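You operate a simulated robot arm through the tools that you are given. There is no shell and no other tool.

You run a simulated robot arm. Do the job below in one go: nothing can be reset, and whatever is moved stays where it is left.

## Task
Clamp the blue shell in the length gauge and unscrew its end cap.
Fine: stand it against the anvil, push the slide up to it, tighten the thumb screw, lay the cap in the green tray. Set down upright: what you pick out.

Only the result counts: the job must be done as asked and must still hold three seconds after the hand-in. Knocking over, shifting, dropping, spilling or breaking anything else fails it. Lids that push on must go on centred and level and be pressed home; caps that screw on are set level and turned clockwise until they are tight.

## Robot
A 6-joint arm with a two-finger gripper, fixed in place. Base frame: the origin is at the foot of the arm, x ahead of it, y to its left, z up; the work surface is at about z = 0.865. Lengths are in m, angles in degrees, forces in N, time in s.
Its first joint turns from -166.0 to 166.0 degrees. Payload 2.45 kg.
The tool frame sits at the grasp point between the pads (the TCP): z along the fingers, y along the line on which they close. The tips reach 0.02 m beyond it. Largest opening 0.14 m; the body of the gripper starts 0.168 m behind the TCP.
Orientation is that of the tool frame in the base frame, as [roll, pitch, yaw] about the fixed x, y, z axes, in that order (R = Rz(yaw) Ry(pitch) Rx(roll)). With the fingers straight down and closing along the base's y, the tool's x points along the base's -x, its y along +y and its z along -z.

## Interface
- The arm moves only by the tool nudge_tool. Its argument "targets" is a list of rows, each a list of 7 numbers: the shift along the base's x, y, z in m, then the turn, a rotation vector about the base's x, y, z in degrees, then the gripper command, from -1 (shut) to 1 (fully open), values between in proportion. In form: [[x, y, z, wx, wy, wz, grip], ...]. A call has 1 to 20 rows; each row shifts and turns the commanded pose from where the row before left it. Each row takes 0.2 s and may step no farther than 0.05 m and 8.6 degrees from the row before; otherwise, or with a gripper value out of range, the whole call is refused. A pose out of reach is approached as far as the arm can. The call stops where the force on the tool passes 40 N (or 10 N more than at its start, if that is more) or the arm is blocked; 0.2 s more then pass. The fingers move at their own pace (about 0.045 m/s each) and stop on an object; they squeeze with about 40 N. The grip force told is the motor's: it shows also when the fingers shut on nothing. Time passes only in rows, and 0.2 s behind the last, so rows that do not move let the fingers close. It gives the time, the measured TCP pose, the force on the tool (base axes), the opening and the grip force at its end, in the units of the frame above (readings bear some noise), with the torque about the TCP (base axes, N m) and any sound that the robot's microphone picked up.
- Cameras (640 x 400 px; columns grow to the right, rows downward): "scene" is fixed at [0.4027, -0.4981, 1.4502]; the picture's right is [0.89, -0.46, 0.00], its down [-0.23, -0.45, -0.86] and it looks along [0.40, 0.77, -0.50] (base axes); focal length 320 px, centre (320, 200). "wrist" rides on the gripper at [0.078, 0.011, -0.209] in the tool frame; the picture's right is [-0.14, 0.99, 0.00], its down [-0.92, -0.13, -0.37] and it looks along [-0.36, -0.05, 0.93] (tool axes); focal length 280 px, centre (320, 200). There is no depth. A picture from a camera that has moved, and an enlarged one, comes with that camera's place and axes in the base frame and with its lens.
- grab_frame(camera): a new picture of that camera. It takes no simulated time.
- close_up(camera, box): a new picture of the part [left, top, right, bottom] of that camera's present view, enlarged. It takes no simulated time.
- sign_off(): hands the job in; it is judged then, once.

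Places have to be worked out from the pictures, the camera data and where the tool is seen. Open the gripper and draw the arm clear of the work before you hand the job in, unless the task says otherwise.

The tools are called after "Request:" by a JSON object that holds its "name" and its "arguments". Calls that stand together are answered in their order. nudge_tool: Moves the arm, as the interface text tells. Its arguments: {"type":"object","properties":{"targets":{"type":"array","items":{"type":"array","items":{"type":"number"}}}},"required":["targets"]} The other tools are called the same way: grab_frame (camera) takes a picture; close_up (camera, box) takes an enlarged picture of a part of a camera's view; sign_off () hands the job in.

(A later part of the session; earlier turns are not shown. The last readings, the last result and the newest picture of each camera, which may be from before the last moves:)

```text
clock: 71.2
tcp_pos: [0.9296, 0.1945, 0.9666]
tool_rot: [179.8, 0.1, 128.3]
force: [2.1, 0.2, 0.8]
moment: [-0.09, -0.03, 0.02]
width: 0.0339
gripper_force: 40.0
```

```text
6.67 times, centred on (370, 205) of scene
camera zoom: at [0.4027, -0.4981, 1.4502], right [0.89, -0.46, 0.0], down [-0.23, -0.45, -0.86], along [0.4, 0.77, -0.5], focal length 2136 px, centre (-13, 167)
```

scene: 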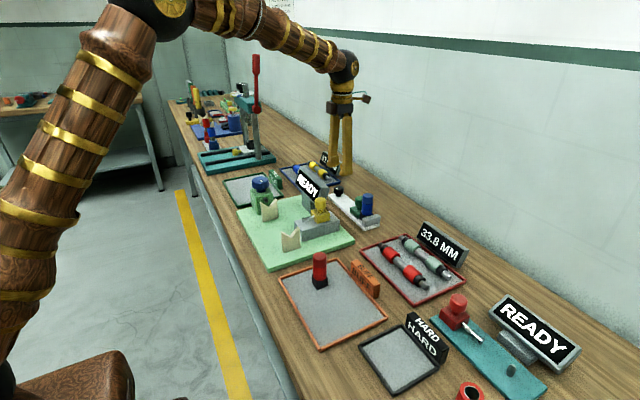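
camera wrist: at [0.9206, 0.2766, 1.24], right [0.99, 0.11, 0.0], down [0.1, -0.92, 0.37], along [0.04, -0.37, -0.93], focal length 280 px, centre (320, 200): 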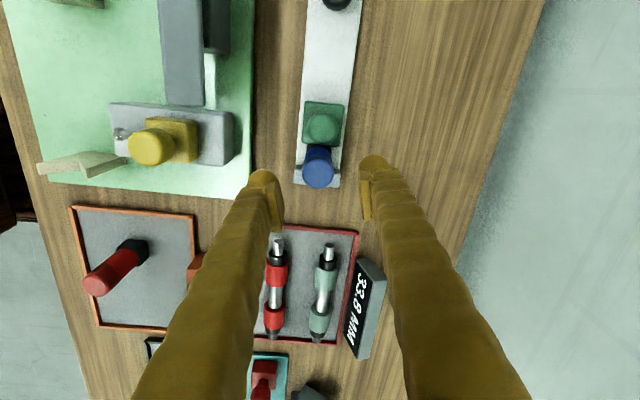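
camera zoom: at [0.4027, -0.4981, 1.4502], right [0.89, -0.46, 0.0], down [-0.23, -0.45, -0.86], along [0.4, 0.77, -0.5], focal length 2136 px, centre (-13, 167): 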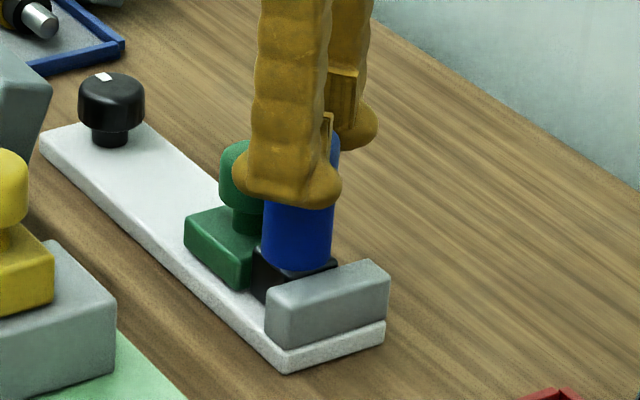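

Low torque and no movement of the shell or slide. I'll continue counter-clockwise and watch the vertical force as the thread backs out.

Request:
{"name": "nudge_tool", "arguments": {"targets": [[0, 0, 0, 0, 0, 8, -1], [0, 0, 0, 0, 0, 8, -1], [0, 0, 0, 0, 0, 8, -1], [0, 0, 0, 0, 0, 8, -1], [0, 0, 0, 0, 0, 8, -1]]}}

Request:
{"name": "nudge_tool", "arguments": {"targets": [[0, 0, 0, 0, 0, 8, -1], [0, 0, 0, 0, 0, 8, -1], [0, 0, 0, 0, 0, 8, -1], [0, 0, 0, 0, 0, 8, -1]]}}

Request:
{"name": "close_up", "arguments": {"camera": "scene", "box": [345, 175, 395, 235]}}

```text
clock: 72.4
tcp_pos: [0.9283, 0.1943, 0.9677]
tool_rot: [179.7, 0.1, 168.3]
force: [0.1, 7.5, 4.9]
moment: [0.26, 0.03, 0.01]
width: 0.0341
gripper_force: 40.2
```

```text
clock: 73.4
tcp_pos: [0.93, 0.1947, 0.9678]
tool_rot: [179.8, 0.1, -159.8]
force: [2.2, 11.4, 6.1]
moment: [0.37, -0.26, 0.0]
width: 0.0338
gripper_force: 39.4
```

```text
6.67 times, centred on (370, 205) of scene
camera zoom: at [0.4027, -0.4981, 1.4502], right [0.89, -0.46, 0.0], down [-0.23, -0.45, -0.86], along [0.4, 0.77, -0.5], focal length 2136 px, centre (-13, 167)
```

zoom: 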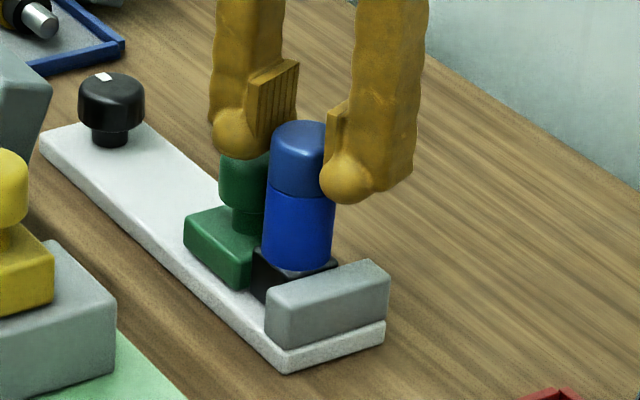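

After 96° of turning the cap pushes up with 6 N, so the thread is backing out. I'll follow it upward slightly, trim y and keep turning.

Request:
{"name": "nudge_tool", "arguments": {"targets": [[0, 0.0006, 0.0004, 0, 0, 8, -1], [0, 0, 0.0001, 0, 0, 8, -1], [0, 0, 0.0001, 0, 0, 8, -1], [0, 0, 0.0001, 0, 0, 8, -1], [0, 0, 0.0001, 0, 0, 8, -1]]}}

Request:
{"name": "nudge_tool", "arguments": {"targets": [[0, 0, 0.0001, 0, 0, 8, -1], [0, 0, 0.0001, 0, 0, 8, -1], [0, 0, 0.0001, 0, 0, 8, -1], [0, 0, 0.0001, 0, 0, 8, -1], [0, 0, 0.0001, 0, 0, 8, -1]]}}

Request:
{"name": "close_up", "arguments": {"camera": "scene", "box": [345, 175, 395, 235]}}

```text
clock: 74.6
tcp_pos: [0.9289, 0.1943, 0.968]
tool_rot: [179.8, 0.1, -119.8]
force: [-1.0, 3.1, 5.0]
moment: [0.08, -0.07, 0.01]
width: 0.0314
gripper_force: 40.1
```

```text
clock: 75.8
tcp_pos: [0.9294, 0.1966, 0.9695]
tool_rot: [179.9, 0.1, -79.8]
force: [-2.0, 15.0, 0.6]
moment: [0.99, 0.11, -0.02]
width: 0.0312
gripper_force: 40.0
```

```text
6.67 times, centred on (370, 205) of scene
camera zoom: at [0.4027, -0.4981, 1.4502], right [0.89, -0.46, 0.0], down [-0.23, -0.45, -0.86], along [0.4, 0.77, -0.5], focal length 2136 px, centre (-13, 167)
```

zoom: 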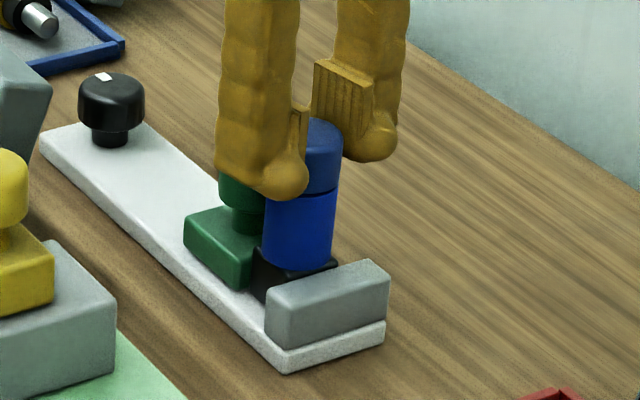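

The opening shrank to 31 mm and a moment about x has appeared. I'll look closely from the wrist camera before going further.

Request:
{"name": "close_up", "arguments": {"camera": "wrist", "box": [250, 120, 390, 260]}}

Request:
{"name": "close_up", "arguments": {"camera": "scene", "box": [360, 185, 390, 220]}}

```text
2.86 times, centred on (320, 190) of wrist
camera zoom: at [0.9322, 0.1165, 1.1778], right [-1.0, -0.04, 0.0], down [-0.04, 0.93, 0.37], along [-0.02, 0.37, -0.93], focal length 801 px, centre (320, 229)
```

zoom: 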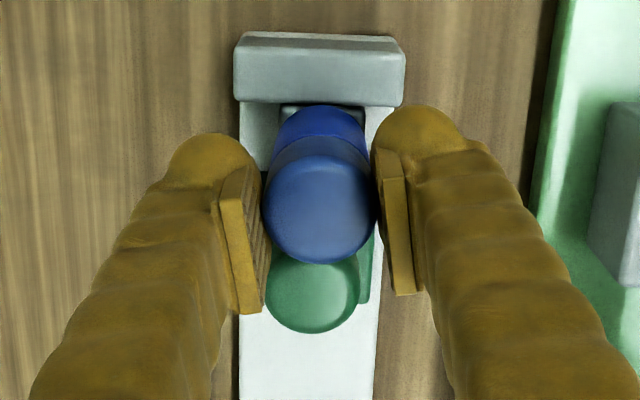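

```text
11.43 times, centred on (375, 202) of scene
camera zoom: at [0.4027, -0.4981, 1.4502], right [0.89, -0.46, 0.0], down [-0.23, -0.45, -0.86], along [0.4, 0.77, -0.5], focal length 3662 px, centre (-309, 171)
```

zoom: 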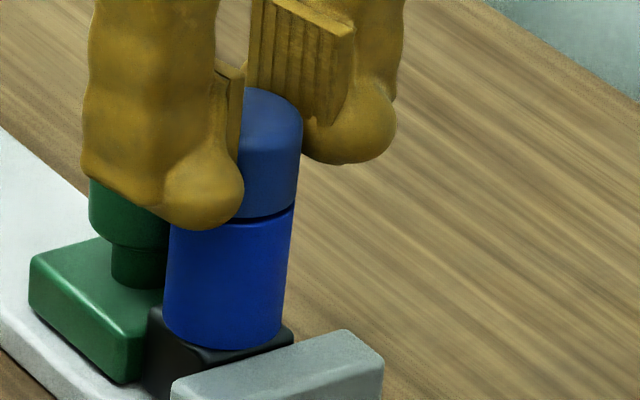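

The width change and the upward push suggest the pads only caught the domed top of the cap: the ribbed pads span only about ±9 mm around the TCP, so I gripped too high. I'll open the fingers and inspect the shell before regripping lower.

Request:
{"name": "nudge_tool", "arguments": {"targets": [[0, 0, 0, 0, 0, 0, -0.4], [0, 0, 0, 0, 0, 0, -0.1], [0, 0, 0, 0, 0, 0, -0.1], [0, 0, 0.03, 0, 0, 0, -0.1], [0, 0, 0.035, 0, 0, 0, -0.1], [0, 0, 0, 0, 0, 0, -0.1]]}}

Request:
{"name": "close_up", "arguments": {"camera": "scene", "box": [360, 185, 390, 220]}}

Request:
{"name": "close_up", "arguments": {"camera": "scene", "box": [345, 175, 395, 235]}}

Request:
{"name": "close_up", "arguments": {"camera": "wrist", "box": [250, 120, 390, 260]}}

```text
clock: 77.2
tcp_pos: [0.9292, 0.196, 1.0352]
tool_rot: [179.9, 0.2, -79.9]
force: [0.0, 0.2, 0.9]
moment: [-0.03, -0.03, -0.02]
width: 0.0633
gripper_force: 0.1
```

```text
11.43 times, centred on (375, 202) of scene
camera zoom: at [0.4027, -0.4981, 1.4502], right [0.89, -0.46, 0.0], down [-0.23, -0.45, -0.86], along [0.4, 0.77, -0.5], focal length 3662 px, centre (-309, 171)
```

zoom: 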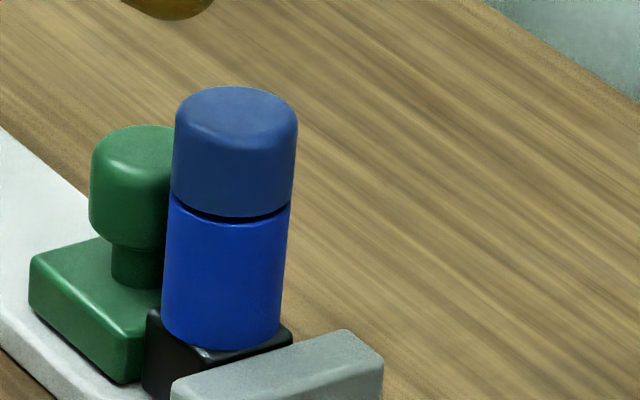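

```text
6.67 times, centred on (370, 205) of scene
camera zoom: at [0.4027, -0.4981, 1.4502], right [0.89, -0.46, 0.0], down [-0.23, -0.45, -0.86], along [0.4, 0.77, -0.5], focal length 2136 px, centre (-13, 167)
```

zoom: 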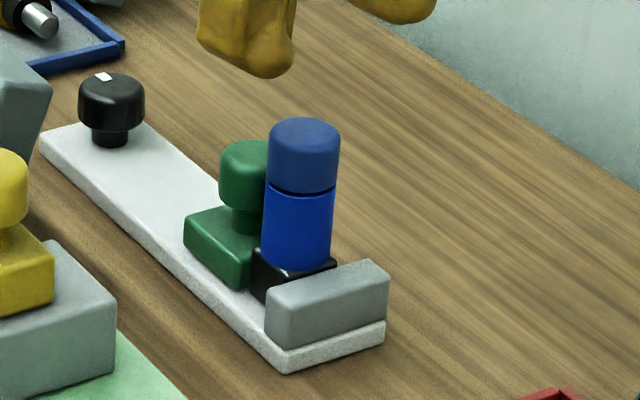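

```text
2.86 times, centred on (320, 190) of wrist
camera zoom: at [0.9322, 0.1166, 1.2438], right [-1.0, -0.04, 0.0], down [-0.03, 0.93, 0.37], along [-0.02, 0.37, -0.93], focal length 801 px, centre (320, 229)
```

zoom: 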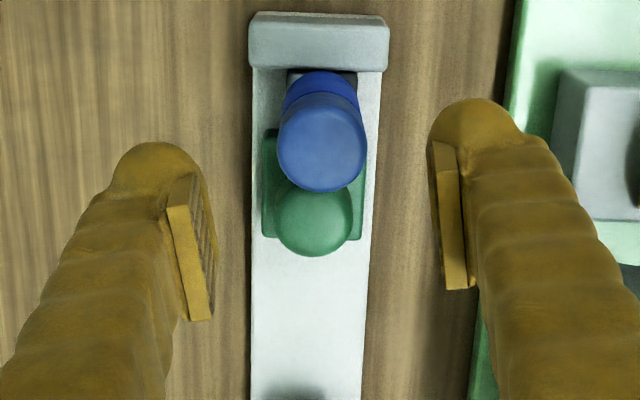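

The cap has risen about 2 mm above the body, so it did unscrew, and the shell is upright and still clamped. I'll rotate the open gripper back clockwise for another full stroke.

Request:
{"name": "nudge_tool", "arguments": {"targets": [[0, 0, 0, 0, 0, -8.6, -0.1], [0, 0, 0, 0, 0, -8.6, -0.1], [0, 0, 0, 0, 0, -8.6, -0.1], [0, 0, 0, 0, 0, -8.6, -0.1], [0, 0, 0, 0, 0, -8.6, -0.1], [0, 0, 0, 0, 0, -8.6, -0.1], [0, 0, 0, 0, 0, -8.6, -0.1], [0, 0, 0, 0, 0, -8.6, -0.1], [0, 0, 0, 0, 0, -8.6, -0.1], [0, 0, 0, 0, 0, -8.6, -0.1], [0, 0, 0, 0, 0, -8.6, -0.1], [0, 0, 0, 0, 0, -8.6, -0.1], [0, 0, 0, 0, 0, -8.6, -0.1], [0, 0, 0, 0, 0, -8.6, -0.1], [0, 0, 0, 0, 0, -8.6, -0.1], [0, 0, 0, 0, 0, -8.6, -0.1], [0, 0, 0, 0, 0, -8.6, -0.1], [0, 0, 0, 0, 0, -8.6, -0.1], [0, 0, 0, 0, 0, -8.6, -0.1], [0, 0, 0, 0, 0, -8.6, -0.1]]}}

Request:
{"name": "close_up", "arguments": {"camera": "wrist", "box": [250, 120, 390, 260]}}

```text
clock: 81.4
tcp_pos: [0.9289, 0.1954, 1.0343]
tool_rot: [179.8, 0.1, 108.0]
force: [0.5, 0.4, -0.4]
moment: [-0.02, 0.02, 0.0]
width: 0.0629
gripper_force: 0.0
```

```text
2.86 times, centred on (320, 190) of wrist
camera zoom: at [0.914, 0.2729, 1.243], right [0.98, 0.18, 0.0], down [0.16, -0.92, 0.37], along [0.07, -0.36, -0.93], focal length 801 px, centre (320, 229)
```

zoom: 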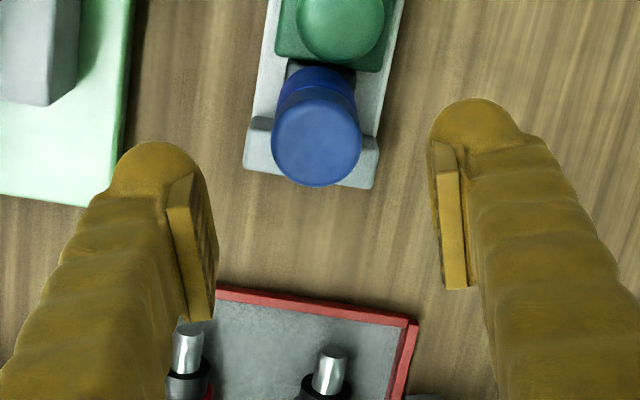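

Back at yaw 108 with the cap still centred. I'll trim by under a millimetre and descend lower this time (TCP z ≈ 0.957), so the pads cover the cap's cylindrical wall.

Request:
{"name": "nudge_tool", "arguments": {"targets": [[-0.0005, 0.0008, -0.03, 0, 0, 0, -0.1], [0, 0, -0.03, 0, 0, 0, -0.1], [0, 0, -0.012, 0, 0, 0, -0.1], [0, 0, -0.005, 0, 0, 0, -0.1], [0, 0, 0, 0, 0, 0, -0.1]]}}

Request:
{"name": "close_up", "arguments": {"camera": "scene", "box": [345, 165, 395, 235]}}

Request:
{"name": "close_up", "arguments": {"camera": "wrist", "box": [250, 120, 390, 260]}}

```text
clock: 82.6
tcp_pos: [0.9276, 0.1973, 0.9577]
tool_rot: [179.9, 0.1, 108.1]
force: [0.0, 0.0, 0.3]
moment: [0.0, 0.01, 0.02]
width: 0.0629
gripper_force: 0.0
```

```text
5.71 times, centred on (370, 200) of scene
camera zoom: at [0.4027, -0.4981, 1.4502], right [0.89, -0.46, 0.0], down [-0.23, -0.45, -0.86], along [0.4, 0.77, -0.5], focal length 1831 px, centre (34, 200)
```

zoom: 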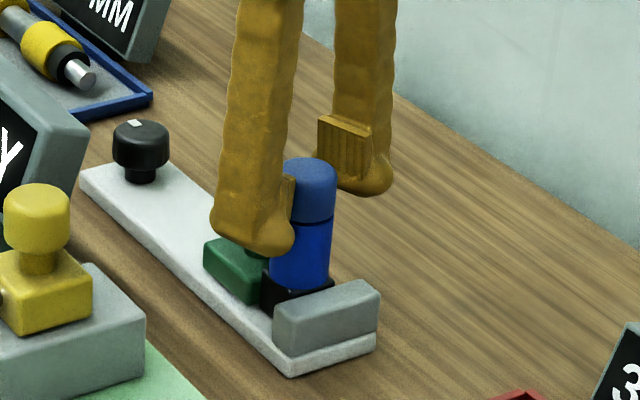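

```text
2.86 times, centred on (320, 190) of wrist
camera zoom: at [0.9121, 0.2751, 1.1668], right [0.98, 0.18, 0.0], down [0.16, -0.91, 0.37], along [0.07, -0.36, -0.93], focal length 801 px, centre (320, 229)
```

zoom: 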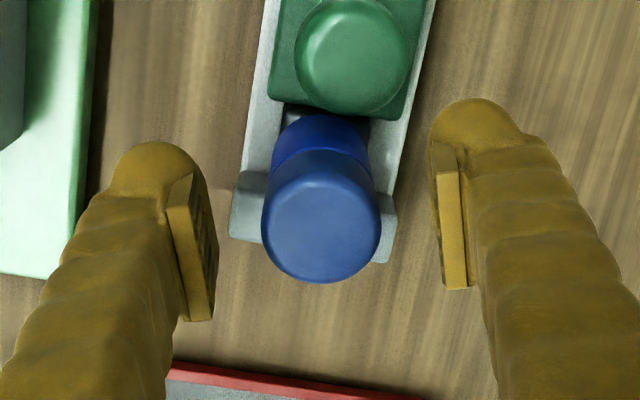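

The cap is well centred between the pads at z 0.957, with the fingertips just above the green knob. Closing on the cap now.

Request:
{"name": "nudge_tool", "arguments": {"targets": [[0.0003, -0.0008, 0, 0, 0, 0, -0.1], [0, 0, 0, 0, 0, 0, -1], [0, 0, 0, 0, 0, 0, -1], [0, 0, 0, 0, 0, 0, -1], [0, 0, 0, 0, 0, 0, -1], [0, 0, 0, 0, 0, 0, -1]]}}

Request:
{"name": "close_up", "arguments": {"camera": "scene", "box": [345, 165, 395, 235]}}

```text
clock: 84.0
tcp_pos: [0.9275, 0.196, 0.9585]
tool_rot: [179.9, 0.0, 108.1]
force: [-0.2, 0.0, 0.3]
moment: [0.01, 0.01, 0.01]
width: 0.0314
gripper_force: 40.2
```

```text
5.71 times, centred on (370, 200) of scene
camera zoom: at [0.4027, -0.4981, 1.4502], right [0.89, -0.46, 0.0], down [-0.23, -0.45, -0.86], along [0.4, 0.77, -0.5], focal length 1831 px, centre (34, 200)
```

zoom: 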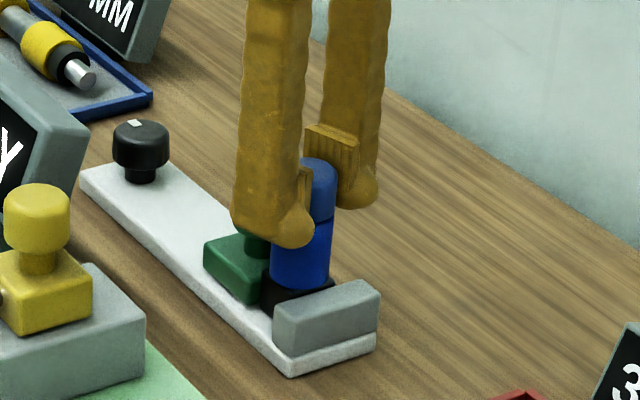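

The cap is gripped at 31.4 mm with zero side load. Turning counter-clockwise again, following upward slightly.

Request:
{"name": "nudge_tool", "arguments": {"targets": [[0, 0, 0, 0, 0, 8, -1], [0, 0, 0, 0, 0, 8, -1], [0, 0, 0, 0, 0, 8, -1], [0, 0, 0, 0, 0, 8, -1], [0, 0, 0, 0, 0, 8, -1]]}}

Request:
{"name": "close_up", "arguments": {"camera": "scene", "box": [355, 180, 390, 220]}}

```text
clock: 85.2
tcp_pos: [0.9283, 0.196, 0.957]
tool_rot: [179.8, 0.1, 148.1]
force: [-1.7, 8.6, 10.9]
moment: [0.24, 0.16, -0.03]
width: 0.0316
gripper_force: 40.4
```

```text
10.00 times, centred on (372, 200) of scene
camera zoom: at [0.4027, -0.4981, 1.4502], right [0.89, -0.46, 0.0], down [-0.23, -0.45, -0.86], along [0.4, 0.77, -0.5], focal length 3204 px, centre (-205, 200)
```

zoom: 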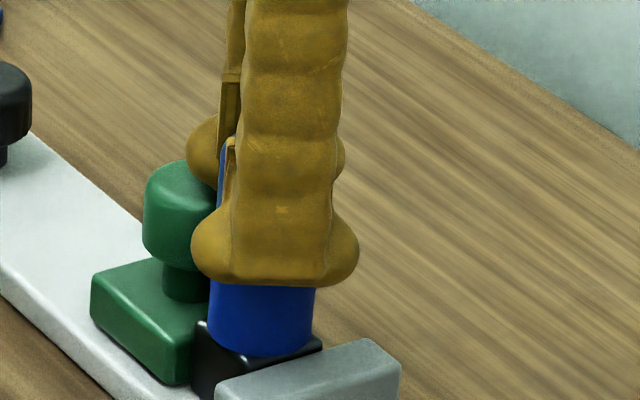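

The cap pushes up 11 N after 40°, so the thread is lifting it. I'll follow with a small rise per step and trim y.

Request:
{"name": "nudge_tool", "arguments": {"targets": [[0, 0.0004, 0.0006, 0, 0, 8, -1], [0, 0, 0.0001, 0, 0, 8, -1], [0, 0, 0.0001, 0, 0, 8, -1], [0, 0, 0.0001, 0, 0, 8, -1], [0, 0, 0.0001, 0, 0, 8, -1]]}}

Request:
{"name": "nudge_tool", "arguments": {"targets": [[0, 0, 0.0002, 0, 0, 8, -1], [0, 0, 0.0001, 0, 0, 8, -1], [0, 0, 0.0001, 0, 0, 8, -1], [0, 0, 0.0001, 0, 0, 8, -1], [0, 0, 0.0001, 0, 0, 8, -1]]}}

Request:
{"name": "close_up", "arguments": {"camera": "scene", "box": [355, 180, 390, 220]}}

```text
clock: 86.4
tcp_pos: [0.9288, 0.1956, 0.9574]
tool_rot: [179.8, 0.1, -171.8]
force: [-3.7, 7.3, 15.2]
moment: [0.14, 0.14, 0.03]
width: 0.0316
gripper_force: 39.6
```

```text
clock: 87.6
tcp_pos: [0.9288, 0.1954, 0.9573]
tool_rot: [179.8, 0.0, -131.8]
force: [0.1, 0.3, 0.7]
moment: [0.02, 0.0, 0.0]
width: 0.0313
gripper_force: 39.4
```

```text
10.00 times, centred on (372, 200) of scene
camera zoom: at [0.4027, -0.4981, 1.4502], right [0.89, -0.46, 0.0], down [-0.23, -0.45, -0.86], along [0.4, 0.77, -0.5], focal length 3204 px, centre (-205, 200)
```

zoom: 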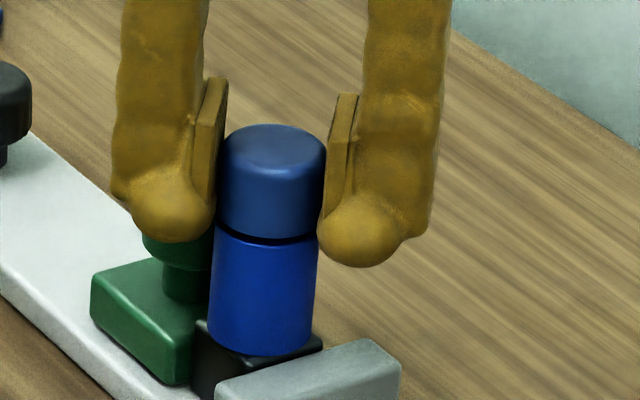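

All forces dropped to zero, so the thread has probably let go. I'll lift gently by 2 mm and check for any pull.

Request:
{"name": "nudge_tool", "arguments": {"targets": [[0, 0, 0.001, 0, 0, 0, -1], [0, 0, 0.001, 0, 0, 0, -1], [0, 0, 0, 0, 0, 0, -1]]}}

Request:
{"name": "close_up", "arguments": {"camera": "scene", "box": [355, 180, 390, 220]}}

```text
clock: 88.4
tcp_pos: [0.9297, 0.1971, 0.9621]
tool_rot: [179.6, 0.1, -131.9]
force: [-0.3, 0.0, -0.7]
moment: [0.03, 0.0, -0.02]
width: 0.0314
gripper_force: 39.3
```

```text
10.00 times, centred on (372, 200) of scene
camera zoom: at [0.4027, -0.4981, 1.4502], right [0.89, -0.46, 0.0], down [-0.23, -0.45, -0.86], along [0.4, 0.77, -0.5], focal length 3204 px, centre (-205, 200)
```

zoom: 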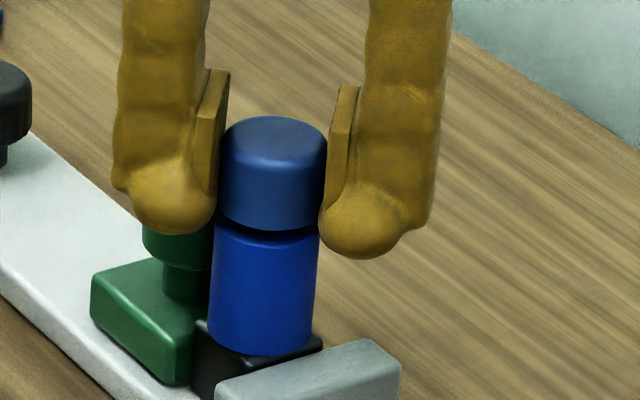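

The cap lifts freely while the body stays put. I'll lift straight up slowly at first, then higher.

Request:
{"name": "nudge_tool", "arguments": {"targets": [[0, 0, 0.003, 0, 0, 0, -1], [0, 0, 0.005, 0, 0, 0, -1], [0, 0, 0.01, 0, 0, 0, -1], [0, 0, 0.02, 0, 0, 0, -1], [0, 0, 0.03, 0, 0, 0, -1], [0, 0, 0.04, 0, 0, 0, -1], [0, 0, 0.04, 0, 0, 0, -1], [0, 0, 0, 0, 0, 0, -1]]}}

Request:
{"name": "close_up", "arguments": {"camera": "scene", "box": [320, 130, 400, 240]}}

Request:
{"name": "grab_frame", "arguments": {"camera": "scene"}}

Request:
{"name": "grab_frame", "arguments": {"camera": "wrist"}}

```text
clock: 90.2
tcp_pos: [0.93, 0.1971, 1.1086]
tool_rot: [179.8, 0.0, -131.9]
force: [-0.3, 0.2, 0.0]
moment: [-0.06, 0.01, -0.01]
width: 0.0314
gripper_force: 39.9
```

```text
3.64 times, centred on (360, 185) of scene
camera zoom: at [0.4027, -0.4981, 1.4502], right [0.89, -0.46, 0.0], down [-0.23, -0.45, -0.86], along [0.4, 0.77, -0.5], focal length 1165 px, centre (174, 254)
```

zoom: 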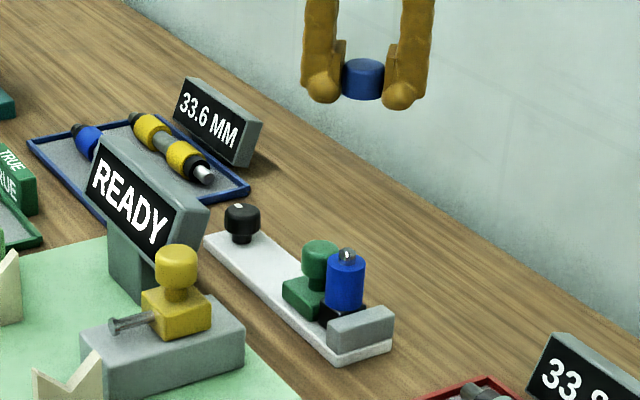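

```text
taken
```

scene: 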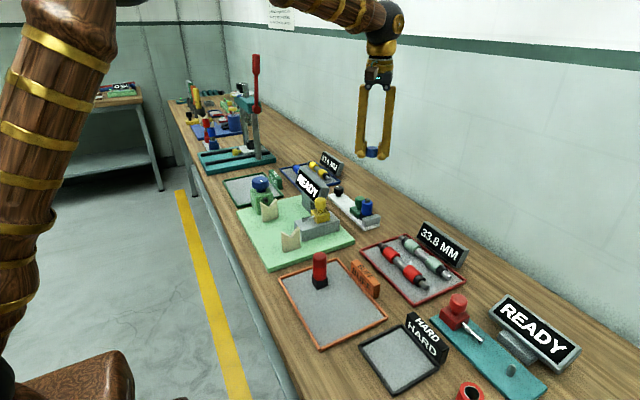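

```text
taken
camera wrist: at [0.8696, 0.1457, 1.3186], right [-0.65, 0.76, 0.0], down [0.71, 0.6, 0.37], along [0.28, 0.24, -0.93], focal length 280 px, centre (320, 200)
```

wrist: 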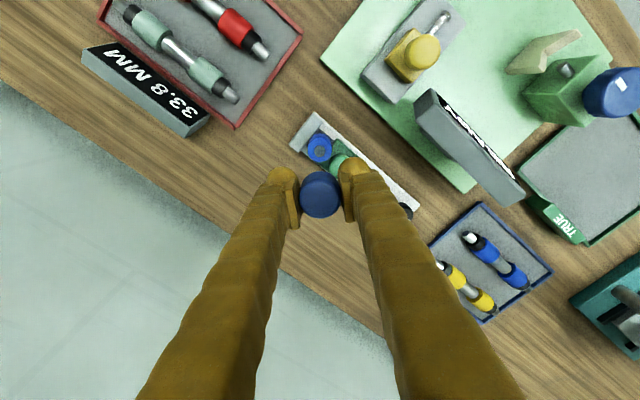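

The cap is off, and the shell shows its bare threaded neck, still clamped. I'll zoom in on the held cap and the neck to see how far the cap sits above the fingertips.

Request:
{"name": "close_up", "arguments": {"camera": "scene", "box": [350, 130, 400, 165]}}

Request:
{"name": "close_up", "arguments": {"camera": "scene", "box": [345, 185, 390, 225]}}

Request:
{"name": "close_up", "arguments": {"camera": "wrist", "box": [270, 110, 390, 220]}}

```text
11.43 times, centred on (375, 148) of scene
camera zoom: at [0.4027, -0.4981, 1.4502], right [0.89, -0.46, 0.0], down [-0.23, -0.45, -0.86], along [0.4, 0.77, -0.5], focal length 3662 px, centre (-309, 800)
```

zoom: 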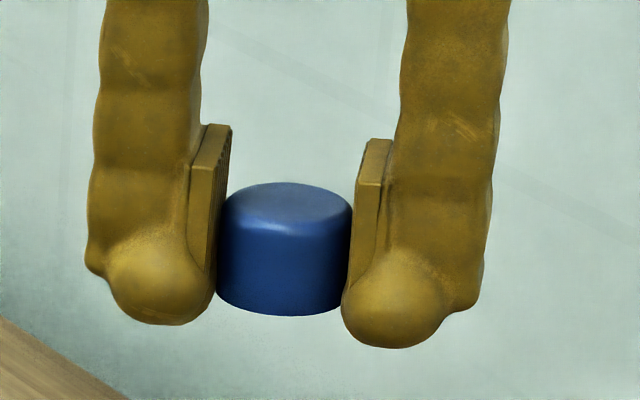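

```text
10.00 times, centred on (368, 205) of scene
camera zoom: at [0.4027, -0.4981, 1.4502], right [0.89, -0.46, 0.0], down [-0.23, -0.45, -0.86], along [0.4, 0.77, -0.5], focal length 3204 px, centre (-155, 150)
```

zoom: 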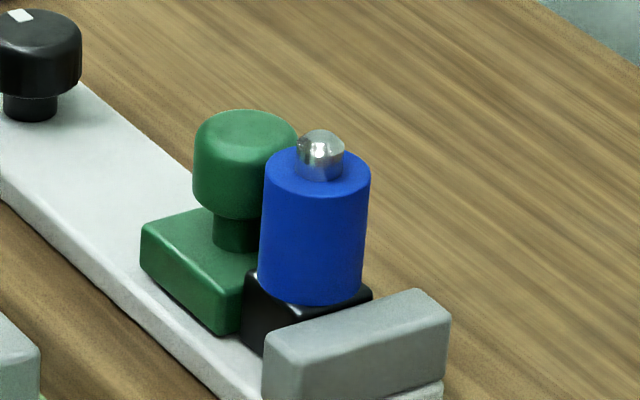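

```text
3.64 times, centred on (330, 165) of wrist
camera zoom: at [0.8696, 0.1457, 1.3186], right [-0.65, 0.76, 0.0], down [0.71, 0.6, 0.37], along [0.28, 0.24, -0.93], focal length 1020 px, centre (284, 327)
```

zoom: 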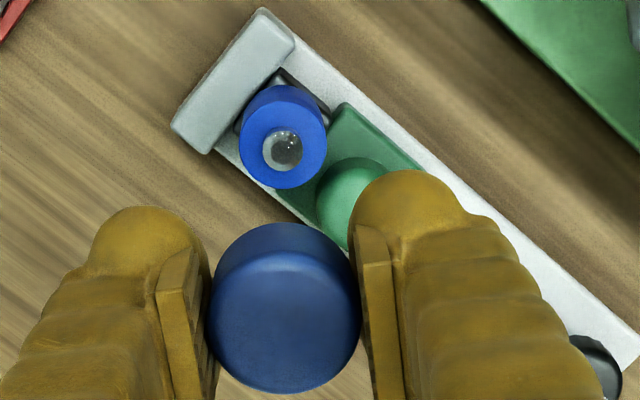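

The cap sits about 11 mm above the fingertips, and the clamp has not moved. The green "TRUE" tray spans roughly x 0.58–0.76, y 0.475–0.706. I'll carry the cap high over to its centre, near (0.67, 0.59).

Request:
{"name": "nudge_tool", "arguments": {"targets": [[-0.026, 0.0395, 0, 0, 0, 0, -1], [-0.026, 0.0395, 0, 0, 0, 0, -1], [-0.026, 0.0395, 0, 0, 0, 0, -1], [-0.026, 0.0395, 0, 0, 0, 0, -1], [-0.026, 0.0395, 0, 0, 0, 0, -1], [-0.026, 0.0395, 0, 0, 0, 0, -1], [-0.026, 0.0395, 0, 0, 0, 0, -1], [-0.026, 0.0395, 0, 0, 0, 0, -1], [-0.026, 0.0395, 0, 0, 0, 0, -1], [-0.026, 0.0395, 0, 0, 0, 0, -1], [0, 0, 0, 0, 0, 0, -1]]}}

Request:
{"name": "grab_frame", "arguments": {"camera": "wrist"}}

Request:
{"name": "close_up", "arguments": {"camera": "scene", "box": [200, 60, 380, 240]}}

```text
clock: 92.6
tcp_pos: [0.6686, 0.5906, 1.1073]
tool_rot: [179.8, 0.0, -131.9]
force: [-0.2, -0.2, 0.1]
moment: [0.01, -0.01, -0.03]
width: 0.0313
gripper_force: 39.8
```

```text
taken
camera wrist: at [0.609, 0.5389, 1.3168], right [-0.65, 0.76, 0.0], down [0.71, 0.6, 0.37], along [0.28, 0.24, -0.93], focal length 280 px, centre (320, 200)
```

wrist: 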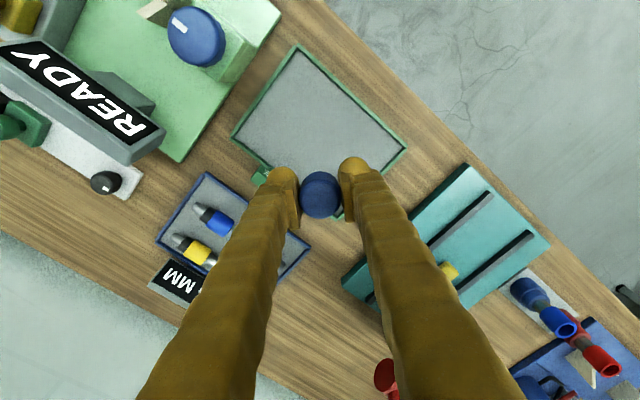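

```text
2.22 times, centred on (290, 150) of scene
camera zoom: at [0.4027, -0.4981, 1.4502], right [0.89, -0.46, 0.0], down [-0.23, -0.45, -0.86], along [0.4, 0.77, -0.5], focal length 712 px, centre (387, 311)
```

zoom: 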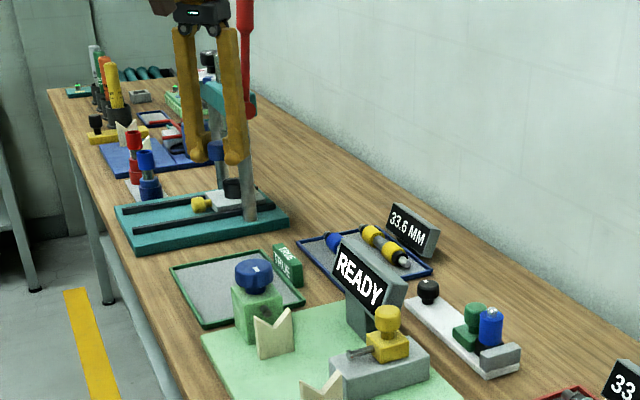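

The point under the cap projects to the middle of the green tray. I'll descend vertically most of the way and check.

Request:
{"name": "nudge_tool", "arguments": {"targets": [[0, 0, -0.045, 0, 0, 0, -1], [0, 0, -0.045, 0, 0, 0, -1], [0, 0, -0.045, 0, 0, 0, -1], [0, 0, -0.04, 0, 0, 0, -1], [0, 0, -0.02, 0, 0, 0, -1], [0, 0, 0, 0, 0, 0, -1]]}}

Request:
{"name": "grab_frame", "arguments": {"camera": "wrist"}}

Request:
{"name": "close_up", "arguments": {"camera": "scene", "box": [220, 130, 330, 220]}}

```text
clock: 94.0
tcp_pos: [0.6664, 0.5911, 0.9138]
tool_rot: [179.8, 0.1, -132.0]
force: [0.6, -0.3, -0.9]
moment: [0.01, -0.01, -0.04]
width: 0.0315
gripper_force: 40.0
```

```text
taken
camera wrist: at [0.6059, 0.5401, 1.1225], right [-0.65, 0.76, 0.0], down [0.71, 0.6, 0.37], along [0.28, 0.24, -0.93], focal length 280 px, centre (320, 200)
```

wrist: 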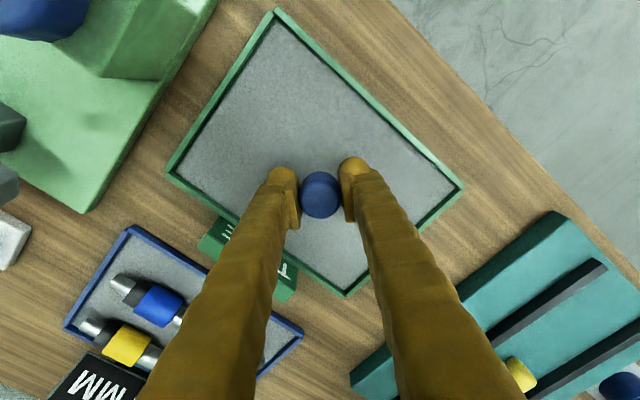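

```text
4.44 times, centred on (275, 175) of scene
camera zoom: at [0.4027, -0.4981, 1.4502], right [0.89, -0.46, 0.0], down [-0.23, -0.45, -0.86], along [0.4, 0.77, -0.5], focal length 1424 px, centre (520, 311)
```

zoom: 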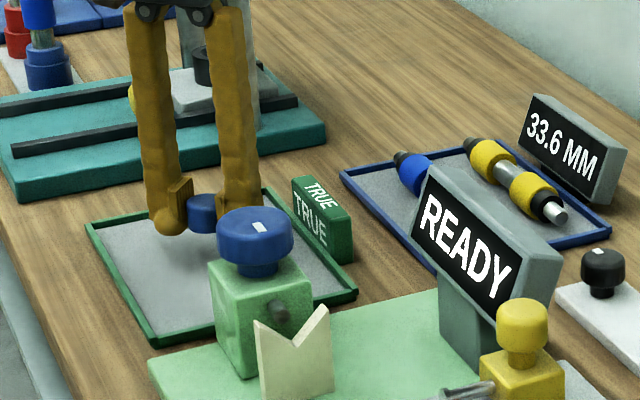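

Well inside the tray. I'll go down to just above the floor and then step gently until the tips touch.

Request:
{"name": "nudge_tool", "arguments": {"targets": [[0, 0, -0.012, 0, 0, 0, -1], [0, 0, -0.007, 0, 0, 0, -1], [0, 0, -0.002, 0, 0, 0, -1], [0, 0, -0.001, 0, 0, 0, -1], [0, 0, 0, 0, 0, 0, -1]]}}

Request:
{"name": "nudge_tool", "arguments": {"targets": [[0, 0, -0.001, 0, 0, 0, -1], [0, 0, -0.001, 0, 0, 0, -1], [0, 0, 0, 0, 0, 0, -1]]}}

```text
clock: 95.2
tcp_pos: [0.6679, 0.5916, 0.8915]
tool_rot: [179.8, 0.1, -131.9]
force: [0.0, -0.8, 0.8]
moment: [-0.02, 0.0, 0.01]
width: 0.0312
gripper_force: 40.1
```

```text
clock: 96.0
tcp_pos: [0.6674, 0.5908, 0.888]
tool_rot: [179.9, 0.0, -131.9]
force: [-0.6, -0.5, -0.4]
moment: [-0.05, -0.01, 0.0]
width: 0.0312
gripper_force: 40.1
```

At z 0.888 there is no contact yet. I'll step down in half-millimetre increments and read the force each time.

Request:
{"name": "nudge_tool", "arguments": {"targets": [[0, 0, -0.0007, 0, 0, 0, -1], [0, 0, 0, 0, 0, 0, -1]]}}

Request:
{"name": "nudge_tool", "arguments": {"targets": [[0, 0, -0.0005, 0, 0, 0, -1], [0, 0, 0, 0, 0, 0, -1]]}}

Request:
{"name": "close_up", "arguments": {"camera": "scene", "box": [240, 150, 310, 210]}}

```text
clock: 96.6
tcp_pos: [0.6686, 0.5906, 0.8893]
tool_rot: [179.8, 0.1, -131.9]
force: [-0.3, -0.2, 0.2]
moment: [-0.03, 0.0, 0.0]
width: 0.0314
gripper_force: 39.6
```

```text
clock: 97.2
tcp_pos: [0.6677, 0.5905, 0.8881]
tool_rot: [179.8, 0.1, -131.8]
force: [-0.1, -0.2, -0.6]
moment: [-0.01, -0.02, 0.01]
width: 0.0316
gripper_force: 40.1
```

```text
6.67 times, centred on (275, 180) of scene
camera zoom: at [0.4027, -0.4981, 1.4502], right [0.89, -0.46, 0.0], down [-0.23, -0.45, -0.86], along [0.4, 0.77, -0.5], focal length 2136 px, centre (620, 333)
```

zoom: 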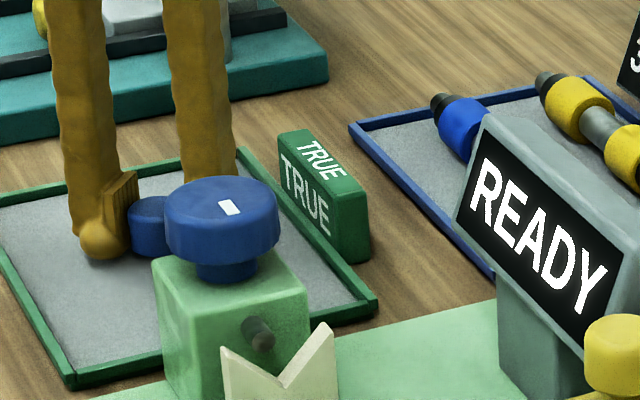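

Still free, so I'll keep stepping down carefully.

Request:
{"name": "nudge_tool", "arguments": {"targets": [[0, 0, -0.0007, 0, 0, 0, -1], [0, 0, 0, 0, 0, 0, -1]]}}

Request:
{"name": "nudge_tool", "arguments": {"targets": [[0, 0, -0.0007, 0, 0, 0, -1], [0, 0, 0, 0, 0, 0, -1]]}}

Request:
{"name": "nudge_tool", "arguments": {"targets": [[0, 0, -0.0007, 0, 0, 0, -1], [0, 0, 0, 0, 0, 0, -1]]}}

```text
clock: 97.8
tcp_pos: [0.6676, 0.5911, 0.8877]
tool_rot: [179.9, 0.2, -132.0]
force: [0.5, 0.1, -0.3]
moment: [0.0, -0.01, -0.03]
width: 0.0314
gripper_force: 40.2
```

```text
clock: 98.4
tcp_pos: [0.668, 0.5909, 0.887]
tool_rot: [179.9, 0.1, -132.0]
force: [0.4, -0.3, 1.2]
moment: [0.02, 0.04, 0.02]
width: 0.0315
gripper_force: 40.1
```

```text
clock: 99.0
tcp_pos: [0.6684, 0.5912, 0.8867]
tool_rot: [179.7, 0.0, -131.9]
force: [0.4, -0.6, -0.7]
moment: [-0.02, -0.02, -0.03]
width: 0.0311
gripper_force: 40.2
```

The tips are near z 0.867 with no contact yet. I'll continue with a few more sub-millimetre steps.

Request:
{"name": "nudge_tool", "arguments": {"targets": [[0, 0, -0.0007, 0, 0, 0, -1], [0, 0, 0, 0, 0, 0, -1]]}}

Request:
{"name": "nudge_tool", "arguments": {"targets": [[0, 0, -0.0007, 0, 0, 0, -1], [0, 0, 0, 0, 0, 0, -1]]}}

Request:
{"name": "close_up", "arguments": {"camera": "wrist", "box": [260, 140, 380, 230]}}

```text
clock: 99.6
tcp_pos: [0.6692, 0.59, 0.8857]
tool_rot: [179.8, 0.1, -131.9]
force: [0.7, 0.0, -0.7]
moment: [0.01, 0.01, 0.02]
width: 0.0312
gripper_force: 39.6
```

```text
clock: 100.2
tcp_pos: [0.6695, 0.591, 0.8844]
tool_rot: [179.8, 0.1, -131.9]
force: [-0.2, 0.1, 2.2]
moment: [-0.02, 0.01, -0.01]
width: 0.0315
gripper_force: 39.3
```

```text
4.44 times, centred on (320, 185) of wrist
camera zoom: at [0.608, 0.5391, 1.0942], right [-0.65, 0.76, 0.0], down [0.71, 0.6, 0.37], along [0.28, 0.24, -0.93], focal length 1246 px, centre (320, 267)
```

zoom: 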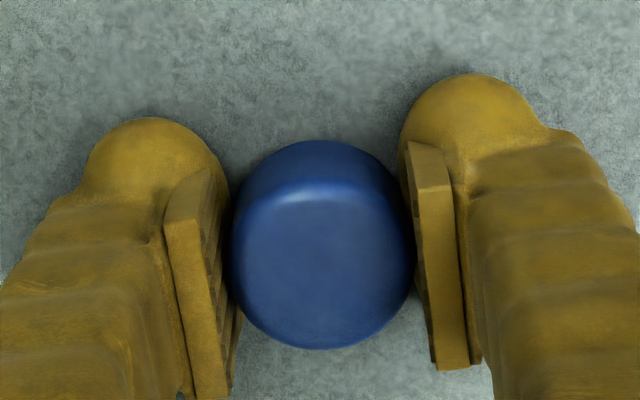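

A first hint of contact at 2 N. One more half-millimetre step to confirm.

Request:
{"name": "nudge_tool", "arguments": {"targets": [[0, 0, -0.0005, 0, 0, 0, -1], [0, 0, 0, 0, 0, 0, -1]]}}

```text
clock: 100.8
tcp_pos: [0.6689, 0.5904, 0.8847]
tool_rot: [179.7, 0.1, -131.9]
force: [4.1, 0.6, 8.1]
moment: [-0.17, -0.21, 0.06]
width: 0.0312
gripper_force: 40.2
```

The fingertips touch the tray floor (8 N, at one fingertip). I'll ease off and open only about 1 mm per side first, so the cap slides down straight between the pads and lands flat.

Request:
{"name": "nudge_tool", "arguments": {"targets": [[0, 0, 0.0004, 0, 0, 0, -1], [0, 0, 0, 0, 0, 0, -0.52], [0, 0, 0, 0, 0, 0, -0.51], [0, 0, 0, 0, 0, 0, -0.5], [0, 0, 0, 0, 0, 0, -0.5], [0, 0, 0, 0, 0, 0, -0.5]]}}

Request:
{"name": "close_up", "arguments": {"camera": "wrist", "box": [260, 140, 380, 230]}}

Request:
{"name": "close_up", "arguments": {"camera": "scene", "box": [240, 150, 310, 210]}}

```text
clock: 102.2
tcp_pos: [0.6674, 0.59, 0.8848]
tool_rot: [179.8, 0.1, -131.9]
force: [-2.6, 4.9, 12.4]
moment: [-0.1, -0.14, -0.03]
width: 0.0328
gripper_force: 0.0
```

```text
4.44 times, centred on (320, 185) of wrist
camera zoom: at [0.6074, 0.5391, 1.094], right [-0.65, 0.76, 0.0], down [0.71, 0.6, 0.37], along [0.28, 0.24, -0.93], focal length 1246 px, centre (320, 267)
```

zoom: 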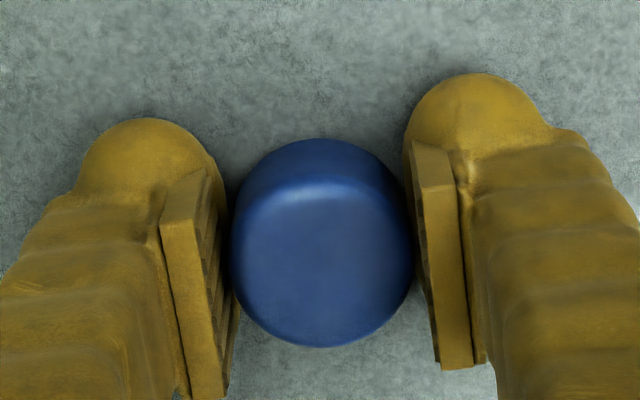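

```text
6.67 times, centred on (275, 180) of scene
camera zoom: at [0.4027, -0.4981, 1.4502], right [0.89, -0.46, 0.0], down [-0.23, -0.45, -0.86], along [0.4, 0.77, -0.5], focal length 2136 px, centre (620, 333)
```

zoom: 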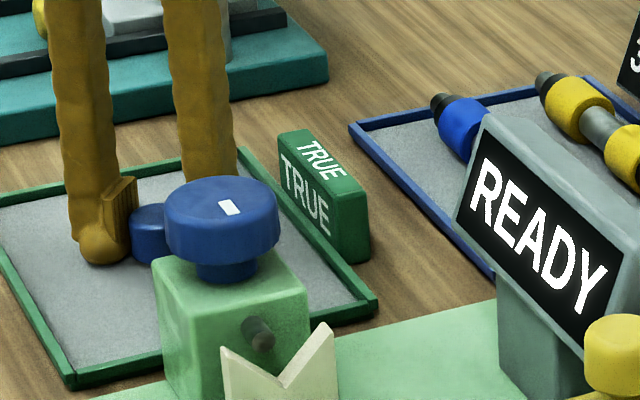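

Grip force is zero, and the cap appears to have settled about 2 mm straight down, standing level. I'll relieve the tip contact and open the fingers wider.

Request:
{"name": "nudge_tool", "arguments": {"targets": [[0, 0, 0.001, 0, 0, 0, -0.45], [0, 0, 0, 0, 0, 0, -0.4], [0, 0, 0, 0, 0, 0, -0.3], [0, 0, 0, 0, 0, 0, -0.2], [0, 0, 0, 0, 0, 0, -0.1], [0, 0, 0, 0, 0, 0, -0.1]]}}

Request:
{"name": "close_up", "arguments": {"camera": "wrist", "box": [240, 130, 400, 240]}}

Request:
{"name": "close_up", "arguments": {"camera": "scene", "box": [240, 150, 310, 210]}}

```text
clock: 103.6
tcp_pos: [0.6688, 0.5898, 0.8858]
tool_rot: [179.7, 0.1, -131.9]
force: [-0.5, 0.1, 0.0]
moment: [0.0, 0.0, 0.0]
width: 0.0632
gripper_force: 0.1
```

```text
3.64 times, centred on (320, 185) of wrist
camera zoom: at [0.6078, 0.5395, 1.0946], right [-0.65, 0.76, 0.0], down [0.71, 0.6, 0.37], along [0.28, 0.24, -0.93], focal length 1020 px, centre (320, 254)
```

zoom: 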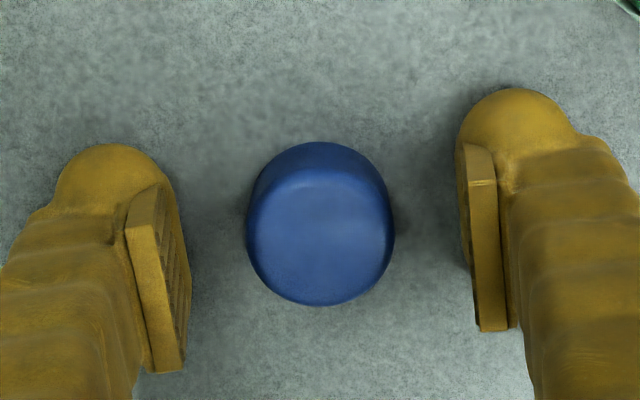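

```text
6.67 times, centred on (275, 180) of scene
camera zoom: at [0.4027, -0.4981, 1.4502], right [0.89, -0.46, 0.0], down [-0.23, -0.45, -0.86], along [0.4, 0.77, -0.5], focal length 2136 px, centre (620, 333)
```

zoom: 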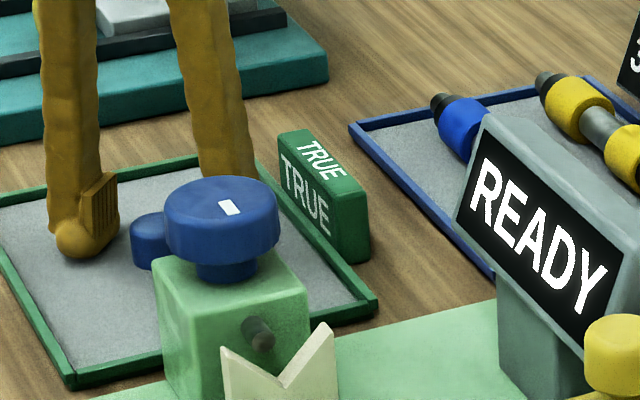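

The cap stands upright in the green tray with the fingers clear. I'll rise straight up and inspect the final state.

Request:
{"name": "nudge_tool", "arguments": {"targets": [[0, 0, 0.02, 0, 0, 0, -0.1], [0, 0, 0.04, 0, 0, 0, -0.1], [0, 0, 0.045, 0, 0, 0, -0.1], [0, 0, 0.045, 0, 0, 0, -0.1], [0, 0, 0.045, 0, 0, 0, -0.1], [0, 0, 0.03, 0, 0, 0, -0.1], [-0.03, -0.03, 0, 0, 0, 0, -0.1], [-0.03, -0.03, 0, 0, 0, 0, -0.1], [-0.03, -0.03, 0, 0, 0, 0, -0.1], [0, 0, 0, 0, 0, 0, -0.1]]}}

Request:
{"name": "grab_frame", "arguments": {"camera": "wrist"}}

Request:
{"name": "grab_frame", "arguments": {"camera": "scene"}}

Request:
{"name": "close_up", "arguments": {"camera": "scene", "box": [345, 175, 395, 235]}}

Request:
{"name": "close_up", "arguments": {"camera": "scene", "box": [220, 150, 320, 220]}}

```text
clock: 105.8
tcp_pos: [0.5784, 0.5008, 1.1116]
tool_rot: [179.8, 0.0, -131.9]
force: [-1.2, 0.2, 1.1]
moment: [-0.04, 0.0, 0.01]
width: 0.0629
gripper_force: 0.1
```

```text
taken
camera wrist: at [0.5175, 0.4497, 1.321], right [-0.65, 0.76, 0.0], down [0.71, 0.6, 0.37], along [0.28, 0.24, -0.93], focal length 280 px, centre (320, 200)
```

wrist: 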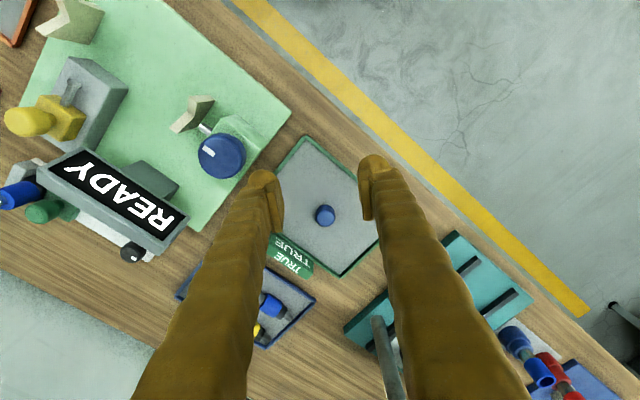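

```text
taken
```

scene: 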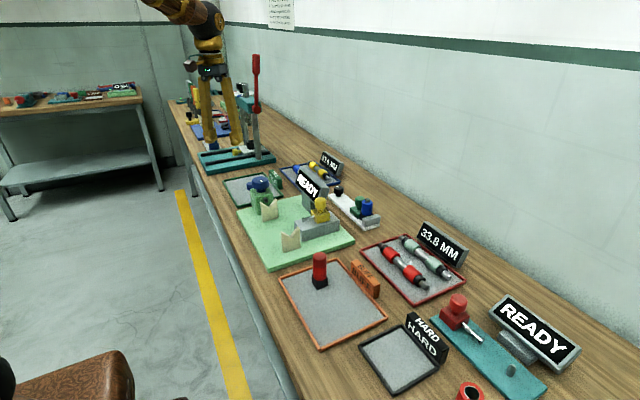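

```text
6.67 times, centred on (370, 205) of scene
camera zoom: at [0.4027, -0.4981, 1.4502], right [0.89, -0.46, 0.0], down [-0.23, -0.45, -0.86], along [0.4, 0.77, -0.5], focal length 2136 px, centre (-13, 167)
```

zoom: 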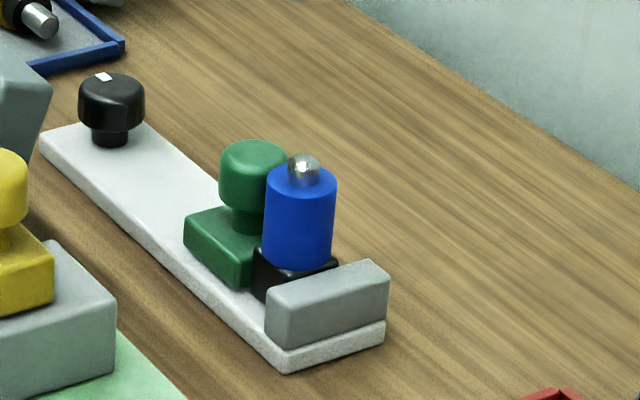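

```text
5.71 times, centred on (270, 185) of scene
camera zoom: at [0.4027, -0.4981, 1.4502], right [0.89, -0.46, 0.0], down [-0.23, -0.45, -0.86], along [0.4, 0.77, -0.5], focal length 1831 px, centre (606, 286)
```

zoom: 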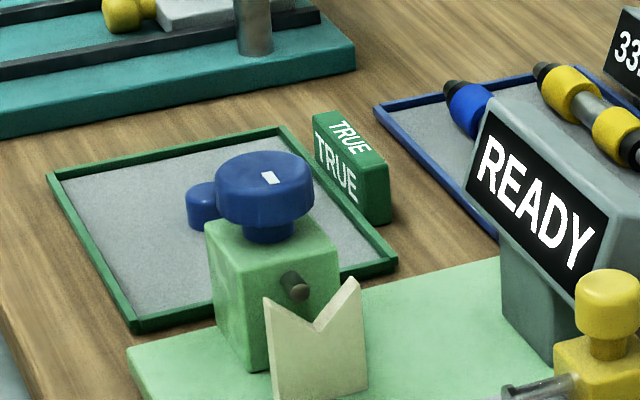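

The cap stands in the green tray, the shell is upright in the gauge without its cap, and nothing else has moved. I'll take one more look down on the gauge to confirm the anvil and slide contact before finishing.

Request:
{"name": "nudge_tool", "arguments": {"targets": [[0.03, -0.038, 0, 0, 0, 0, -0.1], [0.03, -0.038, 0, 0, 0, 0, -0.1], [0.03, -0.038, 0, 0, 0, 0, -0.1], [0.03, -0.038, 0, 0, 0, 0, -0.1], [0.03, -0.038, 0, 0, 0, 0, -0.1], [0.03, -0.038, 0, 0, 0, 0, -0.1], [0.03, -0.038, 0, 0, 0, 0, -0.1], [0.03, -0.038, 0, 0, 0, 0, -0.1], [0.03, -0.038, 0, 0, 0, 0, -0.1], [0, 0, 0, 0, 0, 0, -0.1]]}}

Request:
{"name": "grab_frame", "arguments": {"camera": "wrist"}}

```text
clock: 108.0
tcp_pos: [0.8492, 0.1585, 1.1107]
tool_rot: [179.8, 0.1, -131.9]
force: [-1.1, -0.4, 0.3]
moment: [-0.05, 0.0, 0.0]
width: 0.063
gripper_force: 0.0
```

```text
taken
camera wrist: at [0.7888, 0.1081, 1.3192], right [-0.65, 0.76, 0.0], down [0.71, 0.6, 0.37], along [0.28, 0.24, -0.93], focal length 280 px, centre (320, 200)
```

wrist: 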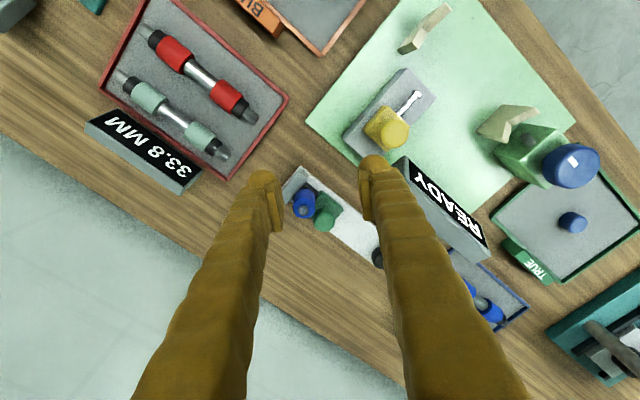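

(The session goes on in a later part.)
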